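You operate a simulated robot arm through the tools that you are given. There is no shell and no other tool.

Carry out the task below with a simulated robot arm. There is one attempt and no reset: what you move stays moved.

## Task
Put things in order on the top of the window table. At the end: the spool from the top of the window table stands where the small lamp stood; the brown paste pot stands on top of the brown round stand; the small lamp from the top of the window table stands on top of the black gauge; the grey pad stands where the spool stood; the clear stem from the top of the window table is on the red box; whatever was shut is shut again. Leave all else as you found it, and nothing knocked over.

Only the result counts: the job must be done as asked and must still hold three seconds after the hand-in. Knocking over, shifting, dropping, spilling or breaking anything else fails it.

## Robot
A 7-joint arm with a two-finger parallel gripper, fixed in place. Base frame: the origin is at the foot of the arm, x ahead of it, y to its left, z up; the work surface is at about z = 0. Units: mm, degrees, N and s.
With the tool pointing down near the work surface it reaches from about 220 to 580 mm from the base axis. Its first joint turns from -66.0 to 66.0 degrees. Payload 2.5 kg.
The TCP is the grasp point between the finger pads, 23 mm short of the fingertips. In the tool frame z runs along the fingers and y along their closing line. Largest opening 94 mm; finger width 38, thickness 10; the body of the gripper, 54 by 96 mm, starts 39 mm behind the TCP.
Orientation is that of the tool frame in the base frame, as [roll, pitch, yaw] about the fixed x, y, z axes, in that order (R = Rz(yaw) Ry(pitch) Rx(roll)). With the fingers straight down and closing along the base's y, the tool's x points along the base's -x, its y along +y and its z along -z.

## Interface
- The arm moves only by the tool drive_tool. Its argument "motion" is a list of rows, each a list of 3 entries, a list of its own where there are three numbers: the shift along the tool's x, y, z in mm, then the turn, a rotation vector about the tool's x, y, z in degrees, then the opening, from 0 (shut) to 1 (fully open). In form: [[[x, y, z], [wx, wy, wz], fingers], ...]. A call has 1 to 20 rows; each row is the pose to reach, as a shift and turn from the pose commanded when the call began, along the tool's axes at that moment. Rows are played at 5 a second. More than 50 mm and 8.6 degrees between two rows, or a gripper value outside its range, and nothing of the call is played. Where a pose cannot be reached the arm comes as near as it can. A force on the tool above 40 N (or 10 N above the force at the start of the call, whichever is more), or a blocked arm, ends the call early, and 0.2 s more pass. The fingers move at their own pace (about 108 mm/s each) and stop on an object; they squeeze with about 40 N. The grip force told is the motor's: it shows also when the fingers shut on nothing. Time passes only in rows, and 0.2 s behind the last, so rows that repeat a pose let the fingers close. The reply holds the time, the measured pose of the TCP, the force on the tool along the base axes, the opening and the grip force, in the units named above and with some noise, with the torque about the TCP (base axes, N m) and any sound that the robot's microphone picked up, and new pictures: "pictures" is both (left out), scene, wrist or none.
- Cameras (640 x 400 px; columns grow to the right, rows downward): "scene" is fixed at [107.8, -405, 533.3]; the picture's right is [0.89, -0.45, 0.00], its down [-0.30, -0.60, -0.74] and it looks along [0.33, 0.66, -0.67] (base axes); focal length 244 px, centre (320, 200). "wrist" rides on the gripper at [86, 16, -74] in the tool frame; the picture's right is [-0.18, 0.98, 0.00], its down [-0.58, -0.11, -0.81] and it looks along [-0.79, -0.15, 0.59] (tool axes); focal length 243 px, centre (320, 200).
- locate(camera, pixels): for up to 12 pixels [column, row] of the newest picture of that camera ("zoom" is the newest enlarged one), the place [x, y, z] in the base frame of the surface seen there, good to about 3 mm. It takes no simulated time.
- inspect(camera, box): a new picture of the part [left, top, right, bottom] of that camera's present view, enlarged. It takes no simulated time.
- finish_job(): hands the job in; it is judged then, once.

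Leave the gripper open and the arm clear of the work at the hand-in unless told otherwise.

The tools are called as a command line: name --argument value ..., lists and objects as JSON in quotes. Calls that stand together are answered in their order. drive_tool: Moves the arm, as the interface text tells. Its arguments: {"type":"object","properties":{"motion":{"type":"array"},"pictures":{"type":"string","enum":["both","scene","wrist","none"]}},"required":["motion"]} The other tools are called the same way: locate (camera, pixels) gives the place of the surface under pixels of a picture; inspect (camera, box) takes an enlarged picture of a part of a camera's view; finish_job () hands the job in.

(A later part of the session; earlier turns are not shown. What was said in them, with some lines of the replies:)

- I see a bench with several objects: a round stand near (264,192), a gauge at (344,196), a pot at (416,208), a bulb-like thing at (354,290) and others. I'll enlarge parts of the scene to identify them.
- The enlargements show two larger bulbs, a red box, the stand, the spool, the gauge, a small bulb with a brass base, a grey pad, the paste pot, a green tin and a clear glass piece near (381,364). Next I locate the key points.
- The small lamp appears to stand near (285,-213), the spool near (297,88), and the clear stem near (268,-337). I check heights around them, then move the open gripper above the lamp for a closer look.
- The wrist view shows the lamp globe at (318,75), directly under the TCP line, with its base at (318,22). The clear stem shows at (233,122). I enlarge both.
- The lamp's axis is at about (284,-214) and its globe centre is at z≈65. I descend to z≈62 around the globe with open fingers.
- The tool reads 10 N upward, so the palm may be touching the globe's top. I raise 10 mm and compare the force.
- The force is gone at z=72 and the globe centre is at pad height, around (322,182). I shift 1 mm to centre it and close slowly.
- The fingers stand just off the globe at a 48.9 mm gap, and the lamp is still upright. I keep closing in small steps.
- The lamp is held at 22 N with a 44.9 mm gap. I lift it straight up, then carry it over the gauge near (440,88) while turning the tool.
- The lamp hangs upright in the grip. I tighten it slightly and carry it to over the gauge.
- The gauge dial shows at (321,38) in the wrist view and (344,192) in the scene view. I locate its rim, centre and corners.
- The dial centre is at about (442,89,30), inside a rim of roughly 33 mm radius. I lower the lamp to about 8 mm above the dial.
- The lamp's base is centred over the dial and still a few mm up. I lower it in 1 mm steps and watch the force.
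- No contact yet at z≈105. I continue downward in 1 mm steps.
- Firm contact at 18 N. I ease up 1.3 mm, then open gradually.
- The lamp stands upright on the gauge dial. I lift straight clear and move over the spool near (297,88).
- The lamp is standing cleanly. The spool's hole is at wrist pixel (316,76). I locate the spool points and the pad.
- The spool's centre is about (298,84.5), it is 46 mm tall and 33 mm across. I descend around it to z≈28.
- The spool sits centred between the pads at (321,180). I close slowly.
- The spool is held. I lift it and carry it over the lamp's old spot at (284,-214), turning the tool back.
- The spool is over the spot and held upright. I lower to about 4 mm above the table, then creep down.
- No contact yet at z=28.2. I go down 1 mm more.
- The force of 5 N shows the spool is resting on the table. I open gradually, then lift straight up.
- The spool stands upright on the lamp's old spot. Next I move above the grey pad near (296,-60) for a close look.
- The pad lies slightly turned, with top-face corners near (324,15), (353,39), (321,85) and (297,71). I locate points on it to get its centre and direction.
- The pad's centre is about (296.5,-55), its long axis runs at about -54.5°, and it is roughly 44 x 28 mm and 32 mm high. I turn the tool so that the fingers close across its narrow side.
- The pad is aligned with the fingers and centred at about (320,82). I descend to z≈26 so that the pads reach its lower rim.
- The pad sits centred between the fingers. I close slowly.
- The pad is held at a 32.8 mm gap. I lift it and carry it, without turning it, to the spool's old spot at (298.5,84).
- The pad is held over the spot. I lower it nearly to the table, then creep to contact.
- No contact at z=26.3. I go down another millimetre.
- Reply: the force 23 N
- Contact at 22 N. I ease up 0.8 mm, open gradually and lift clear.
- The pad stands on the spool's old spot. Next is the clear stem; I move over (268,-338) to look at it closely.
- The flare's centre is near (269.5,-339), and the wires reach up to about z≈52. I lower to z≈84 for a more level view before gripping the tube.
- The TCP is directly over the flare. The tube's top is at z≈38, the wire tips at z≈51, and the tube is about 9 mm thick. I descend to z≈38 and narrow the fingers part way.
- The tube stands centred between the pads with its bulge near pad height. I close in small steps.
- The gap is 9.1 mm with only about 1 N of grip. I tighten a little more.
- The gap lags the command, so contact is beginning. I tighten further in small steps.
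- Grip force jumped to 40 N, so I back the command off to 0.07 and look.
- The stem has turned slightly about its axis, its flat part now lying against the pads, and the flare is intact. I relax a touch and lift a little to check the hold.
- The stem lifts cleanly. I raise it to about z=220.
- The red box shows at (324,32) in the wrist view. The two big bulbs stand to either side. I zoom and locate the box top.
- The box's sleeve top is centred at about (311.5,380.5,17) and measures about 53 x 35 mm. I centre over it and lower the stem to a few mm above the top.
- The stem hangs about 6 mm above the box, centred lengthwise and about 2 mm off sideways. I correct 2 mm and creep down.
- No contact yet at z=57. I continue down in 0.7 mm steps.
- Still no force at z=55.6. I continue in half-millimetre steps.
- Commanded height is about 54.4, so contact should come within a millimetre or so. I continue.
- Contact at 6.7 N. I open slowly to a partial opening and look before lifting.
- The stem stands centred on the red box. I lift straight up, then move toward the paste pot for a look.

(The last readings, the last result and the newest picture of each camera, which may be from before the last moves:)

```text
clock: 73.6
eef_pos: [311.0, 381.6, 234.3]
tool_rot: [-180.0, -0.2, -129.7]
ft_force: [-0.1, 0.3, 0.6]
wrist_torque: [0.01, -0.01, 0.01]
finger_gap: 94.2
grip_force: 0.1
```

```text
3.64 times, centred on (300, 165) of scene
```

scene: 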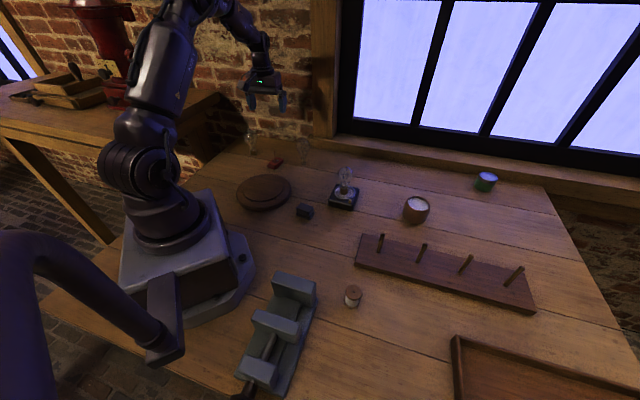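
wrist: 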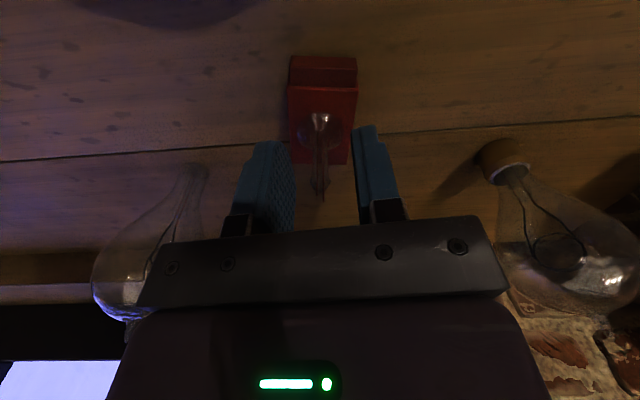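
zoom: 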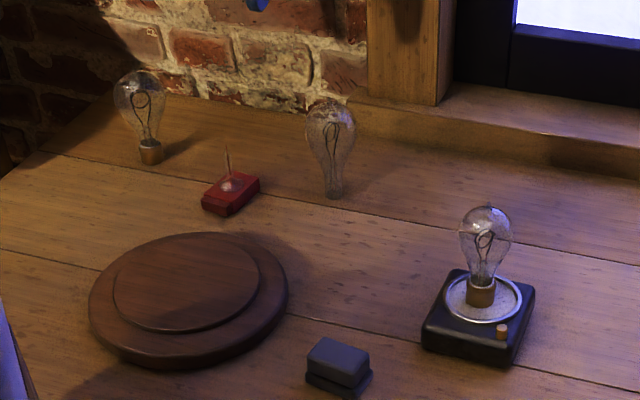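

The stem, bulbs and lamp all stand well. I now travel high to a viewing pose in front of the paste pot.

drive_tool --motion '[[[19.3, -34.3, 0], [0, 0, 4.75], 1], [[38.7, -68.5, 0], [0, 0, 9.5], 1], [[58, -102.8, 0], [0, 0, 14.25], 1], [[77.4, -137, 0], [0, 0, 19], 1], [[96.7, -171.3, 0], [0, 0, 23.75], 1], [[116, -205.5, 0], [0, 0, 28.5], 1], [[135.4, -239.8, 0], [0, 0, 33.25], 1], [[154.7, -274, 0], [0, 0, 38], 1], [[174, -308.3, 0], [0, 0, 42.75], 1], [[193.4, -342.6, 0], [0, 0, 47.5], 1], [[212.7, -376.8, 0], [0, 0, 52.25], 1], [[232.1, -411.1, 0], [0, 0, 57], 1], [[232.1, -411.1, 30], [0, 0, 57], 1], [[232.1, -411.1, 30], [0, 0, 57], 1]]'

```text
clock: 76.6
eef_pos: [479.7, -60.3, 203.9]
tool_rot: [-180.0, 0.1, 173.4]
ft_force: [0.2, 0.4, -0.3]
wrist_torque: [0.01, 0.0, 0.03]
finger_gap: 94.2
grip_force: 0.2
```

scene: 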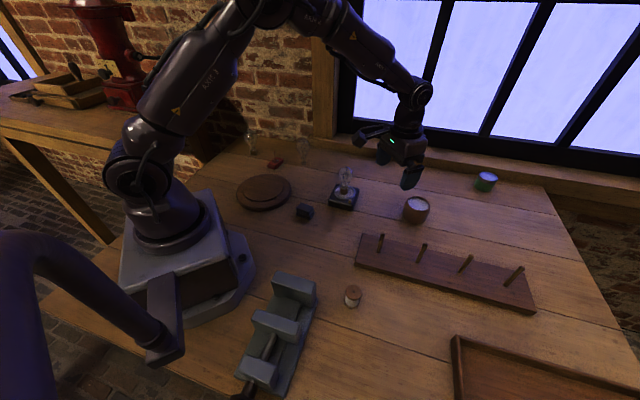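
wrist: 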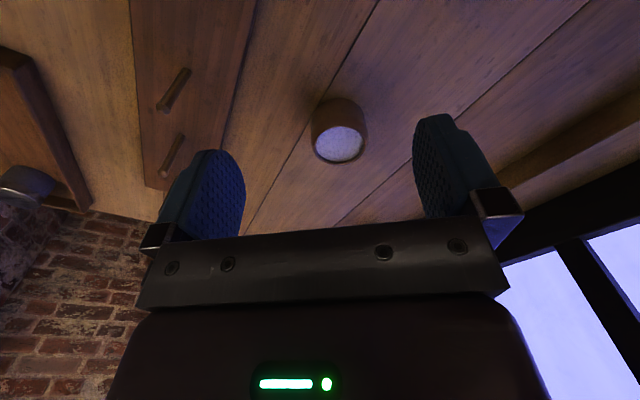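

The pot shows at (340,130) in the wrist view. I zoom in and locate its rim, base and paste.

inspect --camera "wrist" --box '[290, 80, 390, 180]'

inspect --camera "scene" --box '[390, 185, 440, 230]'

locate --camera "wrist" --pixels '[[338, 145], [320, 145], [357, 145], [338, 132], [338, 157], [338, 110], [338, 104], [314, 120], [366, 120], [338, 127]]'

locate --camera "scene" --pixels '[[418, 204], [409, 203], [427, 206], [418, 198], [418, 210], [417, 213], [417, 219], [405, 207], [428, 212], [418, 224]]'

```text
4.00 times, centred on (340, 130) of wrist
```

zoom: 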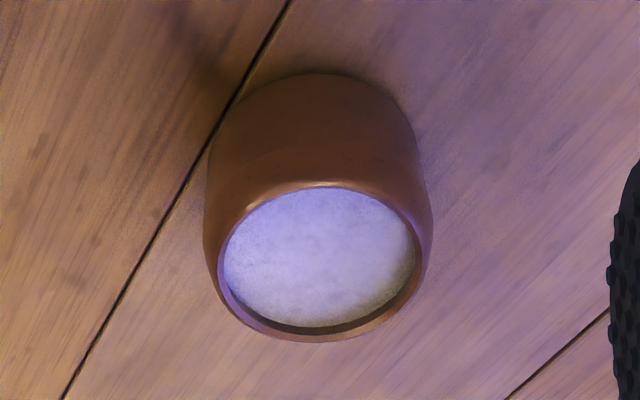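

```text
8.89 times, centred on (415, 208) of scene
```

zoom: 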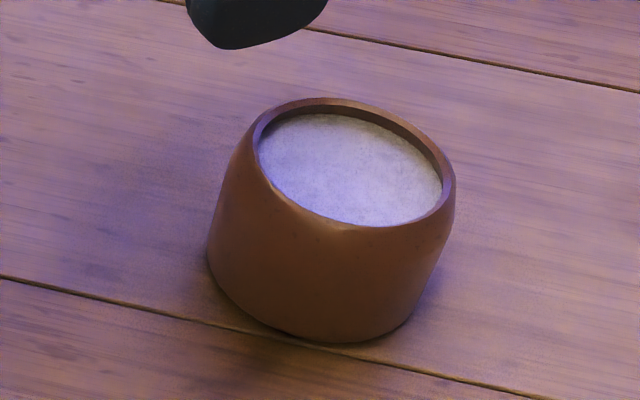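

```text
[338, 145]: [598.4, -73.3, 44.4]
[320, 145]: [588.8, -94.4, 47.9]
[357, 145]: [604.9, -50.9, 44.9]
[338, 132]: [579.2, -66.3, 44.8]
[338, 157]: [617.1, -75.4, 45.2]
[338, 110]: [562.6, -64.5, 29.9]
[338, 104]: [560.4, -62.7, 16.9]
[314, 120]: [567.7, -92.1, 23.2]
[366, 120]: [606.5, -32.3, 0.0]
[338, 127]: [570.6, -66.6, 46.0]
```

```text
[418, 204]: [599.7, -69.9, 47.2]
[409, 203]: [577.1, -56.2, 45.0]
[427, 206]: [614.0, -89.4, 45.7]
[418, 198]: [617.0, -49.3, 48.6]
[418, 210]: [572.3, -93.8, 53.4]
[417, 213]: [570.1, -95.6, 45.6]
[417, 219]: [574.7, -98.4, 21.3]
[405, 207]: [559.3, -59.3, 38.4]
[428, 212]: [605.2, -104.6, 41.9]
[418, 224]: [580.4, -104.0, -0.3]
```

The pot's centre is near (598,-70), about 73 mm across and 52 mm high. It is beyond straight-down reach, so I tilt the fingers 20° outward and go to a pose above it.

drive_tool --motion '[[[-20, 0.6, 10], [0, -4, 0], 1], [[-40, 1.2, 25], [0, -8, 0], 1], [[-60, 1.8, 40], [0, -12, 0], 1], [[-80, 2.4, 55], [0, -16, 0], 1], [[-100, 3, 70], [0, -20, 0], 1], [[-118.7, 3.5, 84], [0, -20, 0], 1], [[-118.7, 3.5, 84], [0, -20, 0], 1]]'

inspect --camera "scene" --box '[370, 140, 470, 230]'

```text
clock: 78.2
eef_pos: [598.4, -70.2, 119.7]
tool_rot: [-180.0, 20.0, 173.4]
ft_force: [0.9, 0.4, 0.6]
wrist_torque: [0.01, -0.04, 0.01]
finger_gap: 93.9
grip_force: 0.2
```

scene: 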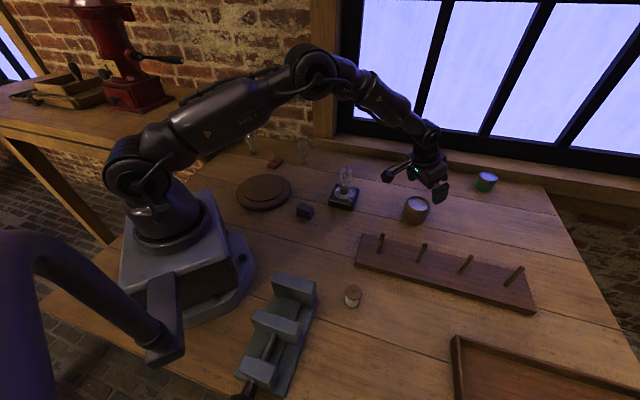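
wrist: 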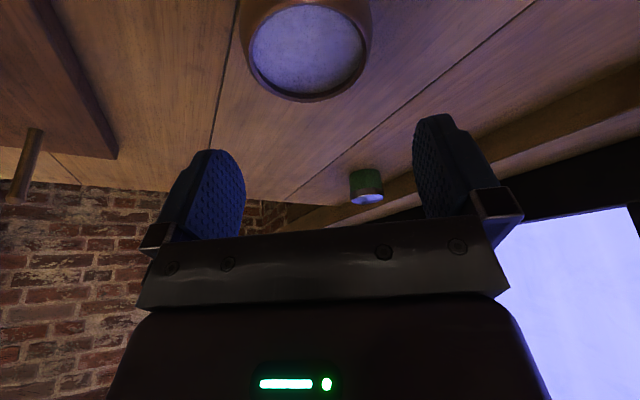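

```text
4.44 times, centred on (420, 185) of scene
```

zoom: 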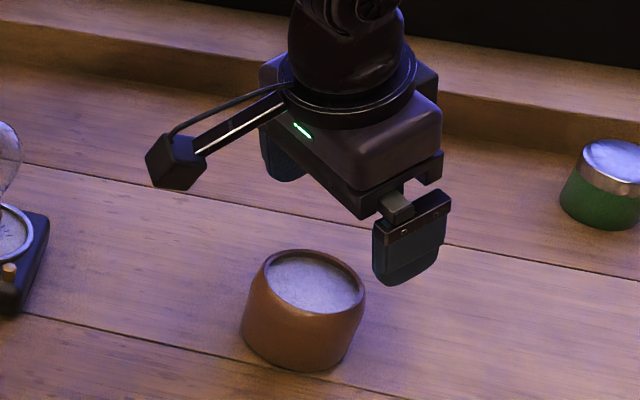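

The tool reached the pose exactly. I measure the pot from here to refine its centre before descending.

locate --camera "wrist" --pixels '[[307, 50], [255, 45], [360, 45], [307, 12], [307, 90], [247, 30], [369, 30], [300, 98], [253, 60], [364, 60]]'

inspect --camera "wrist" --box '[230, 0, 390, 110]'

```text
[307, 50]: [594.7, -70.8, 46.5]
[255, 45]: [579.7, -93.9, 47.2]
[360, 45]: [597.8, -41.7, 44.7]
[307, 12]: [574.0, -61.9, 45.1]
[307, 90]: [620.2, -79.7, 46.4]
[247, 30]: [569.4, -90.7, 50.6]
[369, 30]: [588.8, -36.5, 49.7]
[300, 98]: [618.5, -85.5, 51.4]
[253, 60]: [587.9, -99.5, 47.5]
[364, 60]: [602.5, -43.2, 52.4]
```

```text
3.64 times, centred on (310, 55) of wrist
```

zoom: 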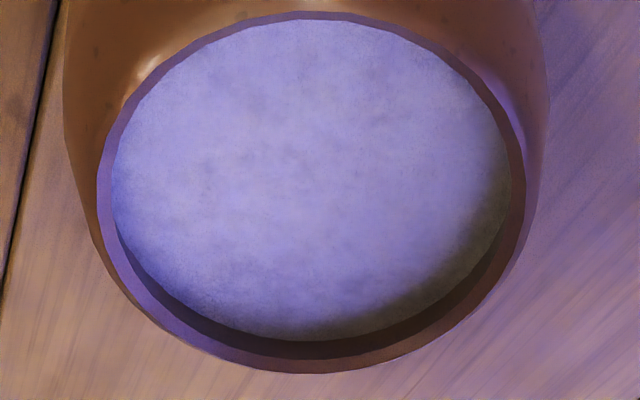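

The pot's centre is refined to about (595.5,-72). I shift and descend vertically, keeping the 20° tilt, down to z≈40 first.

drive_tool --motion '[[[2.7, -2.1, -1], [0, 0, 0], 1], [[9.5, -2.1, 17.8], [0, 0, 0], 1], [[16.4, -2.1, 36.6], [0, 0, 0], 1], [[21.5, -2.1, 50.7], [0, 0, 0], 1], [[26.6, -2.1, 64.8], [0, 0, 0], 1], [[30.1, -2.1, 74.2], [0, 0, 0], 1], [[30.1, -2.1, 74.2], [0, 0, 0], 1]]'

inspect --camera "scene" --box '[370, 140, 470, 230]'

```text
clock: 79.8
eef_pos: [596.1, -71.2, 41.6]
tool_rot: [180.0, 20.0, 173.5]
ft_force: [-0.3, -0.1, 0.2]
wrist_torque: [0.0, 0.02, -0.02]
finger_gap: 94.0
grip_force: 0.1
```

scene: 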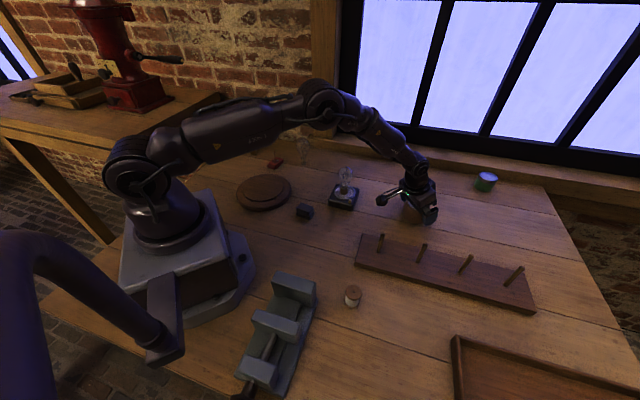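
wrist: 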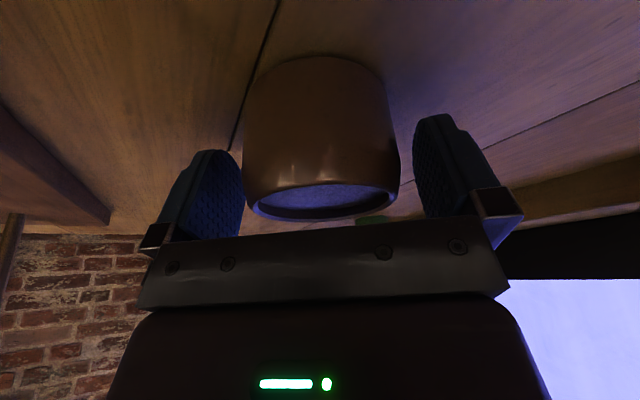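

```text
4.44 times, centred on (420, 185) of scene
```

zoom: 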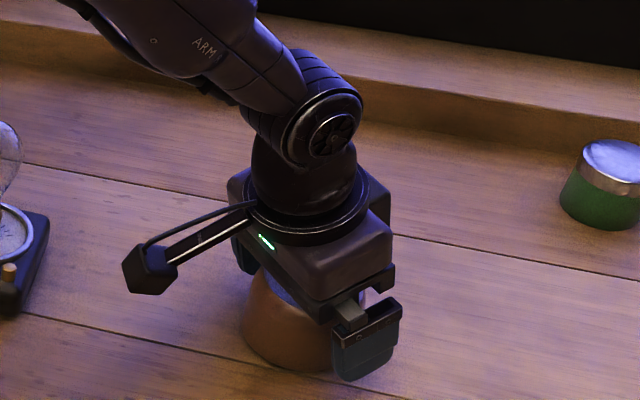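

The pot is centred between the fingers with clearance under the palm. I go 8 mm lower and close gently.

drive_tool --motion '[[[1.4, 0, 3.8], [0, 0, 0], 1], [[2.7, 0, 7.5], [0, 0, 0], 1], [[2.7, 0, 7.5], [0, 0, 0], 0.92], [[2.7, 0, 7.5], [0, 0, 0], 0.87], [[2.7, 0, 7.5], [0, 0, 0], 0.84], [[2.7, 0, 7.5], [0, 0, 0], 0.82], [[2.7, 0, 7.5], [0, 0, 0], 0.82]]'

```text
clock: 81.4
eef_pos: [595.1, -71.1, 34.1]
tool_rot: [179.9, 20.0, 173.4]
ft_force: [0.3, 0.8, -0.4]
wrist_torque: [0.03, -0.02, 0.03]
finger_gap: 77.1
grip_force: 0.0
```

scene: 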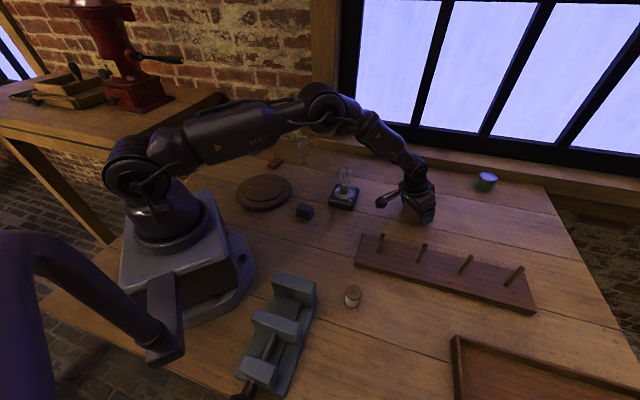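
wrist: 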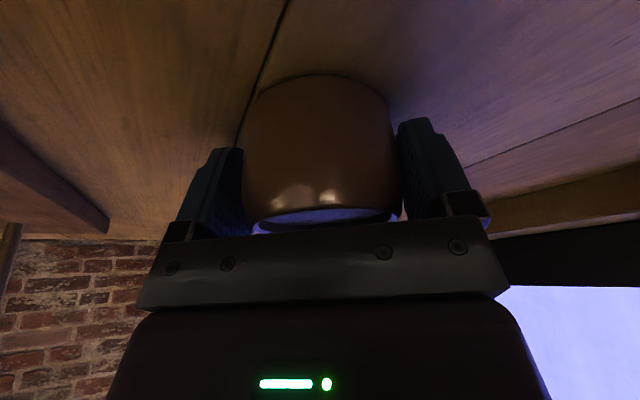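

The gap is 77 mm and the pads are close to the pot. I keep closing in small steps.

drive_tool --motion '[[[0, 0, 0], [0, 0, 0], 0.81], [[0, 0, 0], [0, 0, 0], 0.8], [[0, 0, 0], [0, 0, 0], 0.79], [[0, 0, 0], [0, 0, 0], 0.78], [[0, 0, 0], [0, 0, 0], 0.77], [[0, 0, 0], [0, 0, 0], 0.76], [[0, 0, 0], [0, 0, 0], 0.75], [[0, 0, 0], [0, 0, 0], 0.75]]' --pictures "wrist"

```text
clock: 83.2
eef_pos: [595.1, -71.4, 32.8]
tool_rot: [-180.0, 20.1, 173.5]
ft_force: [0.9, 1.1, 0.6]
wrist_torque: [0.01, 0.03, -0.01]
finger_gap: 71.1
grip_force: 0.9
```

wrist: 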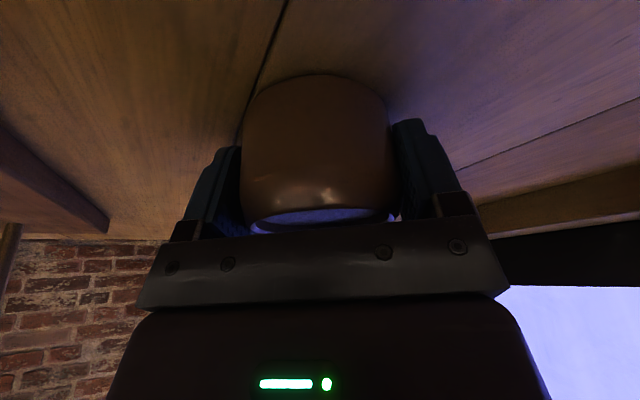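

The pads have just reached the pot at a 71 mm gap. I squeeze further.

drive_tool --motion '[[[0, 0, 0], [0, 0, 0], 0.74], [[0, 0, 0], [0, 0, 0], 0.73], [[0, 0, 0], [0, 0, 0], 0.72], [[0, 0, 0], [0, 0, 0], 0.7], [[0, 0, 0], [0, 0, 0], 0.7]]' --pictures "wrist"

```text
clock: 84.4
eef_pos: [594.8, -70.5, 32.1]
tool_rot: [180.0, 20.0, 173.4]
ft_force: [-0.5, 3.0, 0.3]
wrist_torque: [0.04, -0.01, 0.0]
finger_gap: 70.7
grip_force: 40.4
```

wrist: 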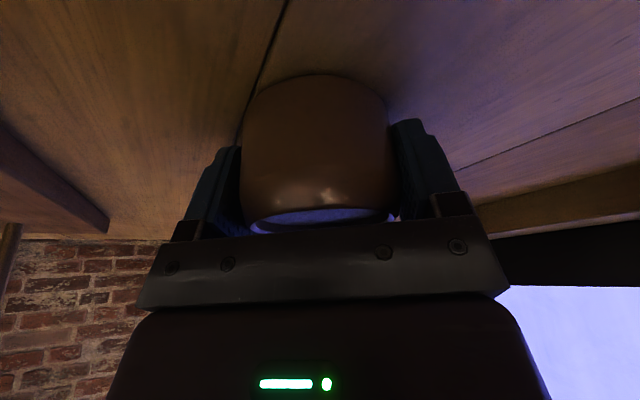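

The pot is held at 40 N. I lift it straight up a few mm and check.

drive_tool --motion '[[[-1, 0, -2.8], [0, 0, 0], 0.68], [[-2.7, 0, -7.5], [0, 0, 0], 0.68], [[-5.1, 0, -14.1], [0, 0, 0], 0.68], [[-8.5, 0, -23.5], [0, 0, 0], 0.68], [[-8.5, 0, -23.5], [0, 0, 0], 0.68]]'

inspect --camera "scene" --box '[370, 140, 470, 230]'

```text
clock: 85.6
eef_pos: [594.3, -71.8, 57.4]
tool_rot: [-179.9, 20.0, 173.4]
ft_force: [-0.4, 0.0, -3.9]
wrist_torque: [0.0, 0.02, 0.0]
finger_gap: 70.5
grip_force: 40.4
```

scene: 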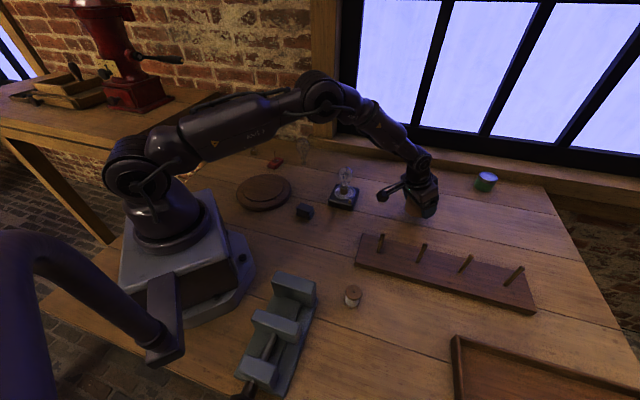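
wrist: 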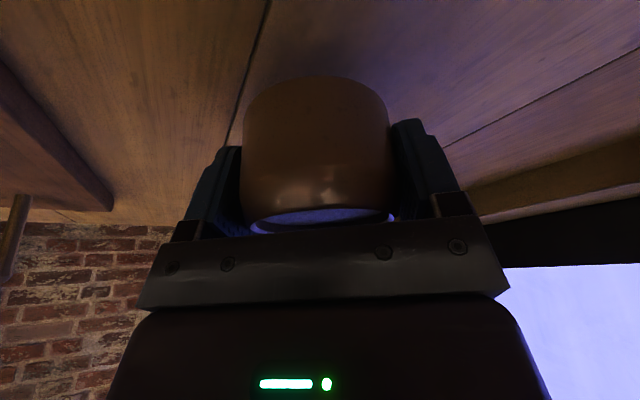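

```text
4.44 times, centred on (420, 185) of scene
```

zoom: 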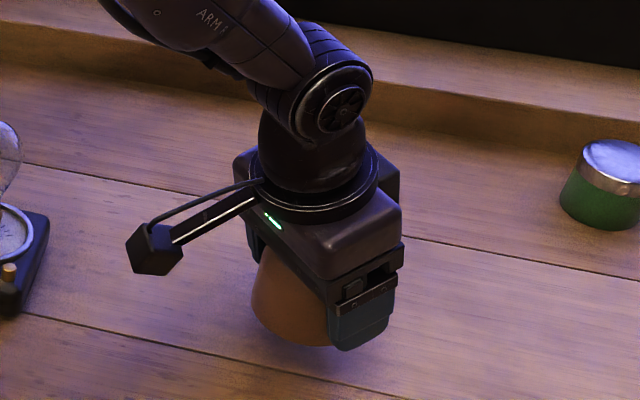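

The pot hangs level, weighing about 4 N. I raise it while drawing it inward, slowly.

drive_tool --motion '[[[3.8, 0, -24.6], [0, 0, 0], 0.68], [[7.5, 0, -49.3], [0, 0, 0], 0.68], [[11.3, 0, -73.9], [0, 0, 0], 0.68], [[15, 0, -98.5], [0, 0, 0], 0.68], [[18.8, 0, -123.2], [0, 0, 0], 0.68], [[22.5, 0, -147.8], [0, 0, 0], 0.68], [[26.3, 0, -172.5], [0, 0, 0], 0.68], [[30, 0, -197.1], [0, 0, 0], 0.68], [[30, 0, -197.1], [0, 0, 0], 0.68]]'

```text
clock: 87.6
eef_pos: [500.2, -62.2, 232.5]
tool_rot: [-180.0, 20.0, 173.4]
ft_force: [-0.7, 0.2, -3.9]
wrist_torque: [-0.02, 0.0, 0.01]
finger_gap: 70.5
grip_force: 40.3
```

scene: 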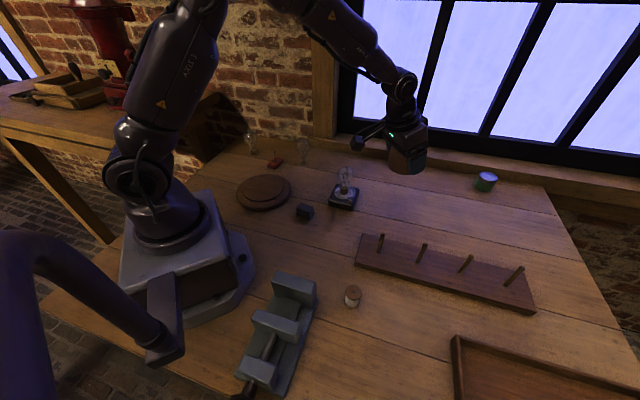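
wrist: 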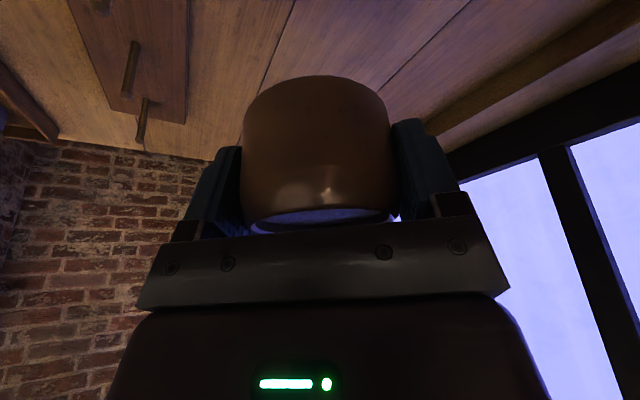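

The pot is steady. Before carrying it across, I locate the edges of the stand's top tier.

inspect --camera "scene" --box '[225, 165, 305, 220]'

locate --camera "scene" --pixels '[[263, 187], [245, 190], [281, 187], [263, 176], [263, 199], [250, 182], [276, 194], [239, 192], [290, 188], [263, 205]]'

```text
7.27 times, centred on (265, 192) of scene
```

zoom: 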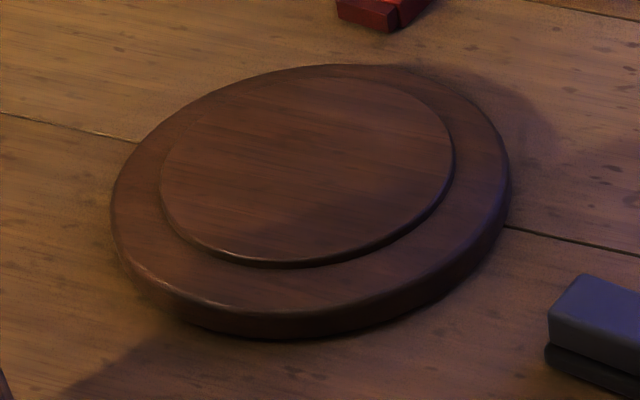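

```text
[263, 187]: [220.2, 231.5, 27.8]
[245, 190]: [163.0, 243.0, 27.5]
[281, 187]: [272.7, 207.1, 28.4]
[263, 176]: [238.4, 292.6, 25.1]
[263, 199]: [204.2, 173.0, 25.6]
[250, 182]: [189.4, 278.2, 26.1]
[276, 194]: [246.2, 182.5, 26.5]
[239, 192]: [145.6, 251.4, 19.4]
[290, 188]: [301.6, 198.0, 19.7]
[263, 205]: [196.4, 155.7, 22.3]
```

The stand's top tier is centred at about (219,231) and z≈27.5. I carry the pot there level, turning about the vertical only.

drive_tool --motion '[[[21, 18.5, -7.64], [-1.3, 0, -3.58], 0.68], [[42, 37, -15.3], [-2.6, 0, -7.16], 0.68], [[63, 55.5, -22.9], [-3.9, 0, -10.74], 0.68], [[84.1, 74, -30.6], [-5.2, 0, -14.3], 0.68], [[105.1, 92.5, -38.2], [-6.5, 0, -17.9], 0.68], [[126.1, 111, -45.9], [-7.8, 0, -21.5], 0.68], [[147.1, 129.5, -53.5], [-9.1, 0, -25.05], 0.68], [[168.1, 148, -61.1], [-10.4, 0, -28.6], 0.68], [[189.1, 166.5, -68.8], [-11.7, 0, -32.2], 0.68], [[210.1, 185, -76.4], [-13, 0, -35.8], 0.68], [[231.2, 203.5, -84.1], [-14.3, 0, -39.4], 0.68], [[252.2, 222, -91.7], [-15.6, 0, -42.9], 0.68], [[273.2, 240.5, -99.4], [-16.9, 0, -46.5], 0.68], [[294.2, 259, -107], [-18.2, 0, -50.1], 0.68], [[294.2, 259, -107], [-18.2, 0, -50.1], 0.68]]'

```text
clock: 90.8
eef_pos: [218.1, 232.1, 232.3]
tool_rot: [-180.0, 20.0, -133.2]
ft_force: [-0.7, -0.1, -4.0]
wrist_torque: [0.0, -0.01, 0.0]
finger_gap: 70.4
grip_force: 40.0
```

scene: 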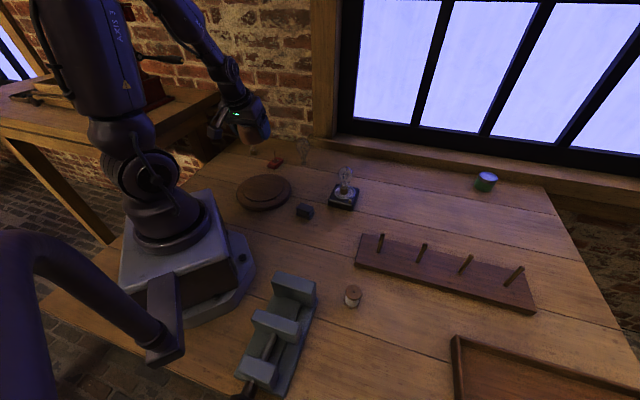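
wrist: 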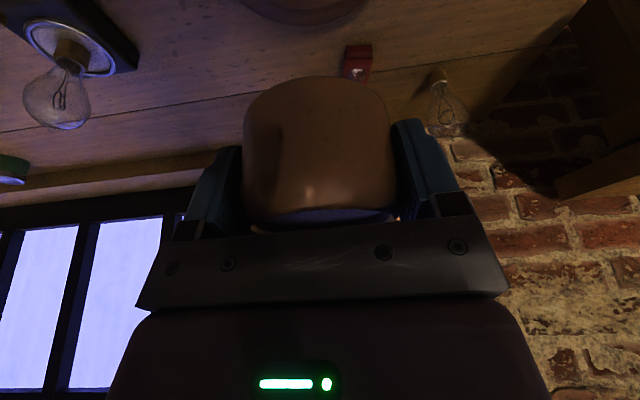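

The pot is over the stand. I lower it vertically to about 8 mm above the tier.

drive_tool --motion '[[[10.3, 0, 28.2], [0, 0, 0], 0.68], [[20.5, 0, 56.4], [0, 0, 0], 0.68], [[30.8, 0, 84.6], [0, 0, 0], 0.68], [[41, 0, 112.8], [0, 0, 0], 0.68], [[49.6, 0, 136.3], [0, 0, 0], 0.68], [[54.7, 0, 150.4], [0, 0, 0], 0.68], [[56.1, 0, 154.2], [0, 0, 0], 0.68], [[56.1, 0, 154.2], [0, 0, 0], 0.68]]'

inspect --camera "scene" --box '[215, 120, 315, 220]'

```text
clock: 92.6
eef_pos: [220.4, 232.7, 68.8]
tool_rot: [-180.0, 20.0, -133.3]
ft_force: [0.0, -0.5, -3.2]
wrist_torque: [-0.03, 0.0, 0.0]
finger_gap: 70.4
grip_force: 39.5
```

scene: 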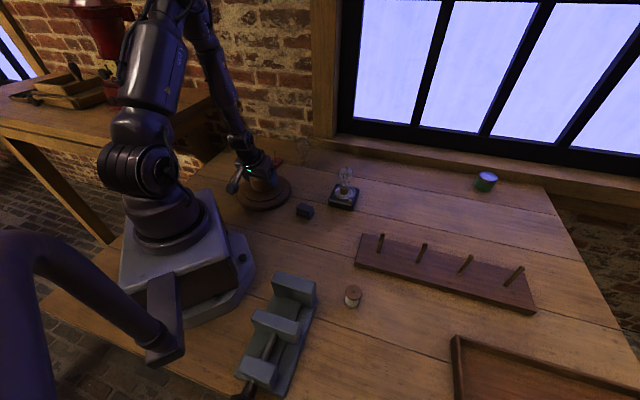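
wrist: 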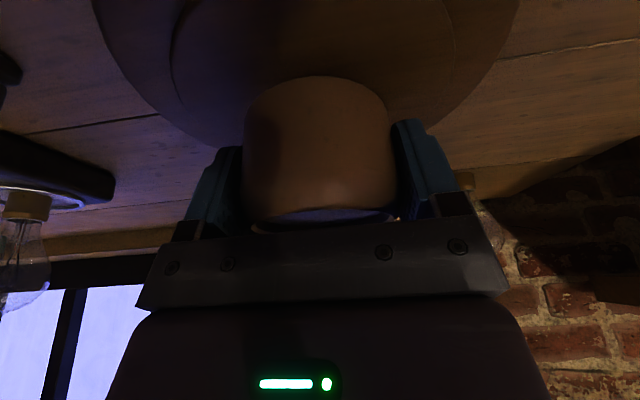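

```text
4.00 times, centred on (265, 170) of scene
```

zoom: 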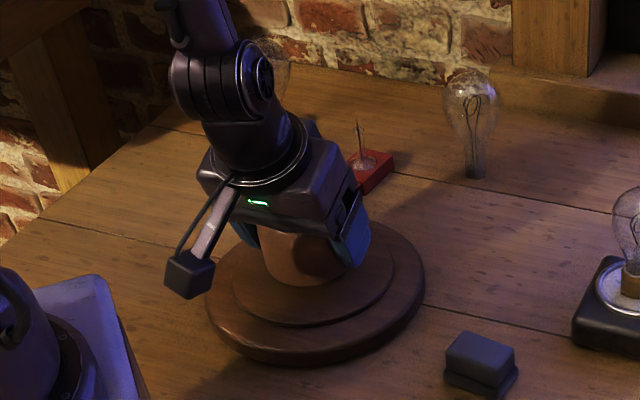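

The pot is centred over the tier, about 8 mm up. I creep down.

drive_tool --motion '[[[0.7, 0, 1.9], [0, 0, 0], 0.68], [[1.4, 0, 3.8], [0, 0, 0], 0.68], [[2.05, 0, 5.6], [0, 0, 0], 0.68], [[2.05, 0, 5.6], [0, 0, 0], 0.68]]' --pictures "none"

drive_tool --motion '[[[0.34, 0, 0.94], [0, 0, 0], 0.68], [[0.34, 0, 0.94], [0, 0, 0], 0.68]]' --pictures "none"

```text
clock: 93.6
eef_pos: [220.2, 233.1, 62.9]
tool_rot: [179.9, 20.1, -133.3]
ft_force: [0.1, 0.0, -2.9]
wrist_torque: [0.0, 0.02, 0.0]
finger_gap: 70.4
grip_force: 40.0
```

```text
clock: 94.2
eef_pos: [218.7, 234.1, 61.6]
tool_rot: [180.0, 19.9, -133.3]
ft_force: [-0.2, -0.2, -4.8]
wrist_torque: [0.0, -0.01, 0.02]
finger_gap: 70.3
grip_force: 39.5
```

Still hanging freely. I continue in sub-millimetre steps.

drive_tool --motion '[[[0.27, 0, 0.75], [0, 0, 0], 0.68], [[0.27, 0, 0.75], [0, 0, 0], 0.68]]' --pictures "none"

drive_tool --motion '[[[0.2, 0, 0.56], [0, 0, 0], 0.68], [[0.2, 0, 0.56], [0, 0, 0], 0.68]]' --pictures "none"

```text
clock: 94.8
eef_pos: [218.6, 232.8, 60.6]
tool_rot: [-180.0, 20.1, -133.3]
ft_force: [-0.7, -0.3, -4.2]
wrist_torque: [-0.01, 0.02, 0.01]
finger_gap: 70.4
grip_force: 39.7
```

```text
clock: 95.4
eef_pos: [218.5, 233.1, 60.7]
tool_rot: [179.9, 20.1, -133.3]
ft_force: [-1.1, 0.0, -5.2]
wrist_torque: [0.03, -0.03, 0.01]
finger_gap: 70.3
grip_force: 40.4
```

I continue down.

drive_tool --motion '[[[0.2, 0, 0.56], [0, 0, 0], 0.68], [[0.2, 0, 0.56], [0, 0, 0], 0.68]]' --pictures "none"

drive_tool --motion '[[[0.2, 0, 0.56], [0, 0, 0], 0.68], [[0.2, 0, 0.56], [0, 0, 0], 0.68]]' --pictures "none"

```text
clock: 96.0
eef_pos: [218.7, 233.3, 59.8]
tool_rot: [180.0, 20.0, -133.2]
ft_force: [-2.8, -2.9, 4.6]
wrist_torque: [-0.14, -0.11, -0.02]
finger_gap: 70.3
grip_force: 39.9
```

```text
clock: 96.6
eef_pos: [218.7, 232.8, 58.8]
tool_rot: [180.0, 20.1, -133.3]
ft_force: [-6.7, -7.6, 28.3]
wrist_torque: [0.05, 0.02, 0.07]
finger_gap: 70.7
grip_force: 39.9
```

Contact is firm at 28 N. I ease up about 0.7 mm, open slowly, then wait.

drive_tool --motion '[[[-0.22, 0, -0.6], [0, 0, 0], 0.68], [[-0.22, 0, -0.6], [0, 0, 0], 0.72], [[-0.22, 0, -0.6], [0, 0, 0], 0.74], [[-0.22, 0, -0.6], [0, 0, 0], 0.76], [[-0.22, 0, -0.6], [0, 0, 0], 0.78], [[-0.22, 0, -0.6], [0, 0, 0], 0.82], [[-0.22, 0, -0.6], [0, 0, 0], 0.9], [[-0.22, 0, -0.6], [0, 0, 0], 1], [[-0.22, 0, -0.6], [0, 0, 0], 1]]'

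```text
clock: 98.6
eef_pos: [217.1, 231.5, 57.8]
tool_rot: [179.9, 20.0, -133.3]
ft_force: [0.4, -0.8, 0.1]
wrist_torque: [0.0, 0.01, -0.04]
finger_gap: 94.2
grip_force: 0.1
```

scene: 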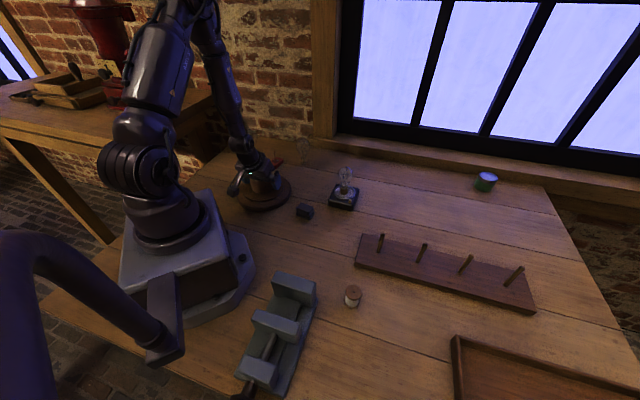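
wrist: 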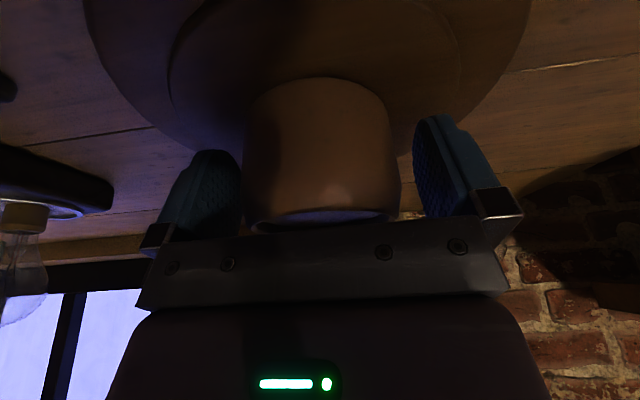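

The fingers are open and the force is zero. I lift vertically clear of the pot.

drive_tool --motion '[[[-2.7, 0, -7.5], [0, 0, 0], 1], [[-8.6, 0, -23.5], [0, 0, 0], 1], [[-18.8, 0, -51.7], [0, 0, 0], 1], [[-32.5, 0, -89.3], [0, 0, 0], 1], [[-47.9, 0, -131.6], [0, 0, 0], 1], [[-61.6, 0, -169.2], [0, 0, 0], 1], [[-68.4, 0, -188], [0, 0, 0], 1], [[-68.4, 0, -188], [0, 0, 0], 1]]'

inspect --camera "scene" --box '[215, 120, 375, 230]'

```text
clock: 100.4
eef_pos: [218.6, 232.4, 260.0]
tool_rot: [179.9, 19.9, -133.3]
ft_force: [0.2, -0.4, 0.1]
wrist_torque: [-0.01, 0.02, 0.0]
finger_gap: 94.0
grip_force: 0.1
```

scene: 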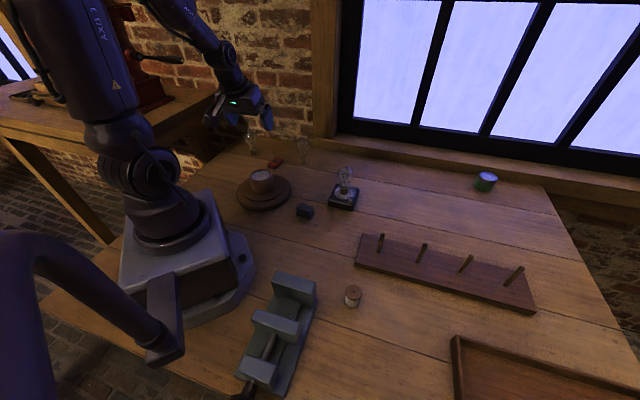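
wrist: 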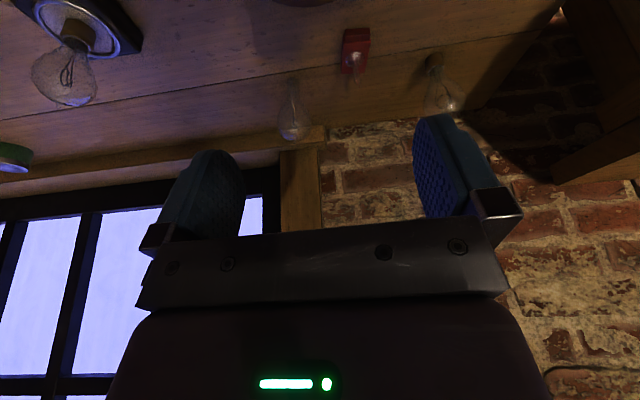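

```text
3.64 times, centred on (295, 175) of scene
```

zoom: 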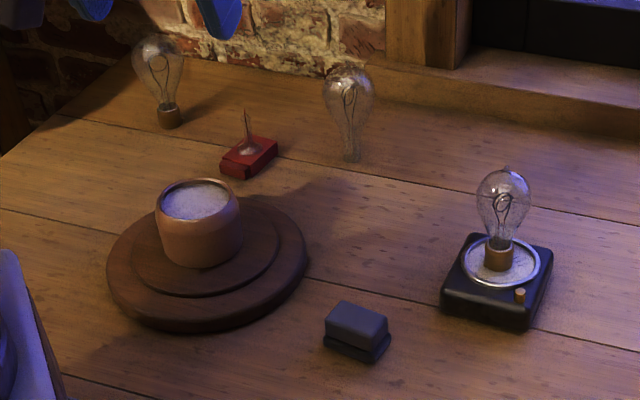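

The pot stands on the stand's top tier. I move the open arm up and away, straightening the tool, then check everything.

drive_tool --motion '[[[1.4, -31.7, -9.4], [0, 3.33, 0], 1], [[2.7, -63.4, -18.7], [0, 6.67, 0], 1], [[4, -95.2, -28.1], [0, 10, 0], 1], [[5.4, -126.9, -37.5], [0, 13.3, 0], 1], [[6.7, -158.6, -46.8], [0, 16.7, 0], 1], [[8.1, -190.3, -56.2], [0, 20, 0], 1], [[8.1, -190.3, -56.2], [0, 20, 0], 1]]'

inspect --camera "scene" --box '[215, 120, 375, 230]'

inspect --camera "scene" --box '[320, 260, 400, 320]'

locate --camera "scene" --pixels '[[352, 291], [352, 302], [304, 209], [345, 187], [261, 174], [344, 197]]'

```text
clock: 102.0
eef_pos: [338.8, 81.3, 308.8]
tool_rot: [180.0, 0.0, -133.3]
ft_force: [-0.4, 0.5, 0.9]
wrist_torque: [0.01, 0.02, 0.0]
finger_gap: 93.8
grip_force: 0.0
```

scene: 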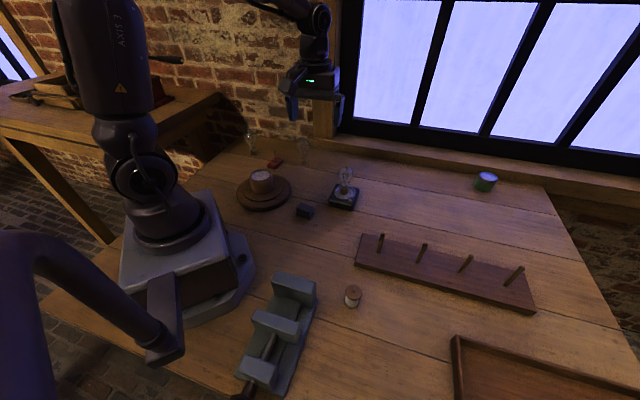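
wrist: 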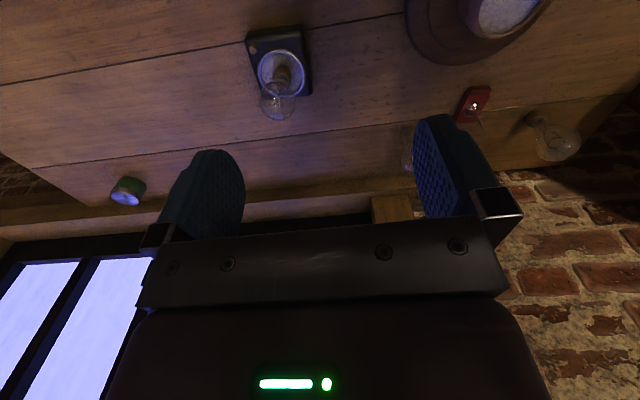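

```text
3.64 times, centred on (295, 175) of scene
```

zoom: 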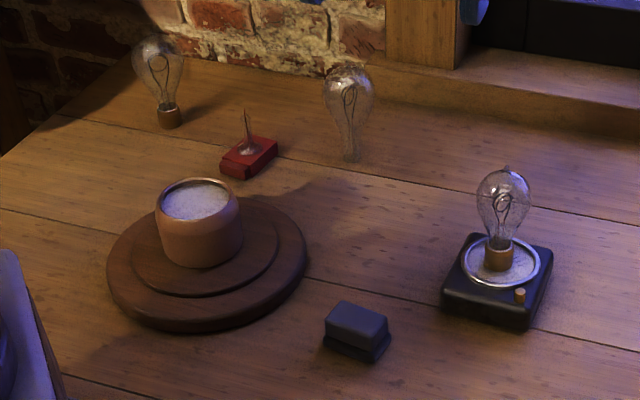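

```text
6.67 times, centred on (360, 290) of scene
```

zoom: 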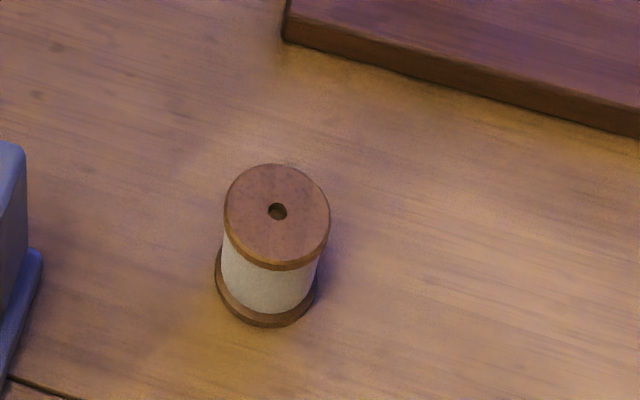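

```text
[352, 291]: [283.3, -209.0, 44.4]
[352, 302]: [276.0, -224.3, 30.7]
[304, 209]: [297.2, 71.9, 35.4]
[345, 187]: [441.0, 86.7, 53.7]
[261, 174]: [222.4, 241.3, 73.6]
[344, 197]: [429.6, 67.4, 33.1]
```

All the final places check out:
- The spool stands at about (284,-213), where the lamp was.
- The lamp stands on the gauge.
- The pad is where the spool stood.
- The pot is on the stand.
- The stem is on the red box.

I opened nothing, the other items look unmoved, and the open gripper is clear. I hand in.

finish_job

```text
The job is handed in.
```

I finished the task and handed it in. The final pictures showed everything upright and in the place you asked for:

- **Spool:** it stands where the small lamp stood.
- **Small lamp:** it stands on the dial of the black gauge.
- **Grey pad:** it stands where the spool stood, facing the same way as before.
- **Brown paste pot:** it stands on the top tier of the brown round stand, and I saw no paste spilled.
- **Clear stem:** it stands near the middle of the red box's top.

I did not open anything, so nothing needed shutting. The red box's drawer was already sticking out slightly at the start, and I left it that way.

Two contacts were firmer than I wanted. The gripper palm pressed on the small lamp with about 10 N before I backed off. The stem was carried at the full 40 N grip and turned slightly between the fingers as they closed. I saw no damage to either.

The gripper is open and raised clear of the table.
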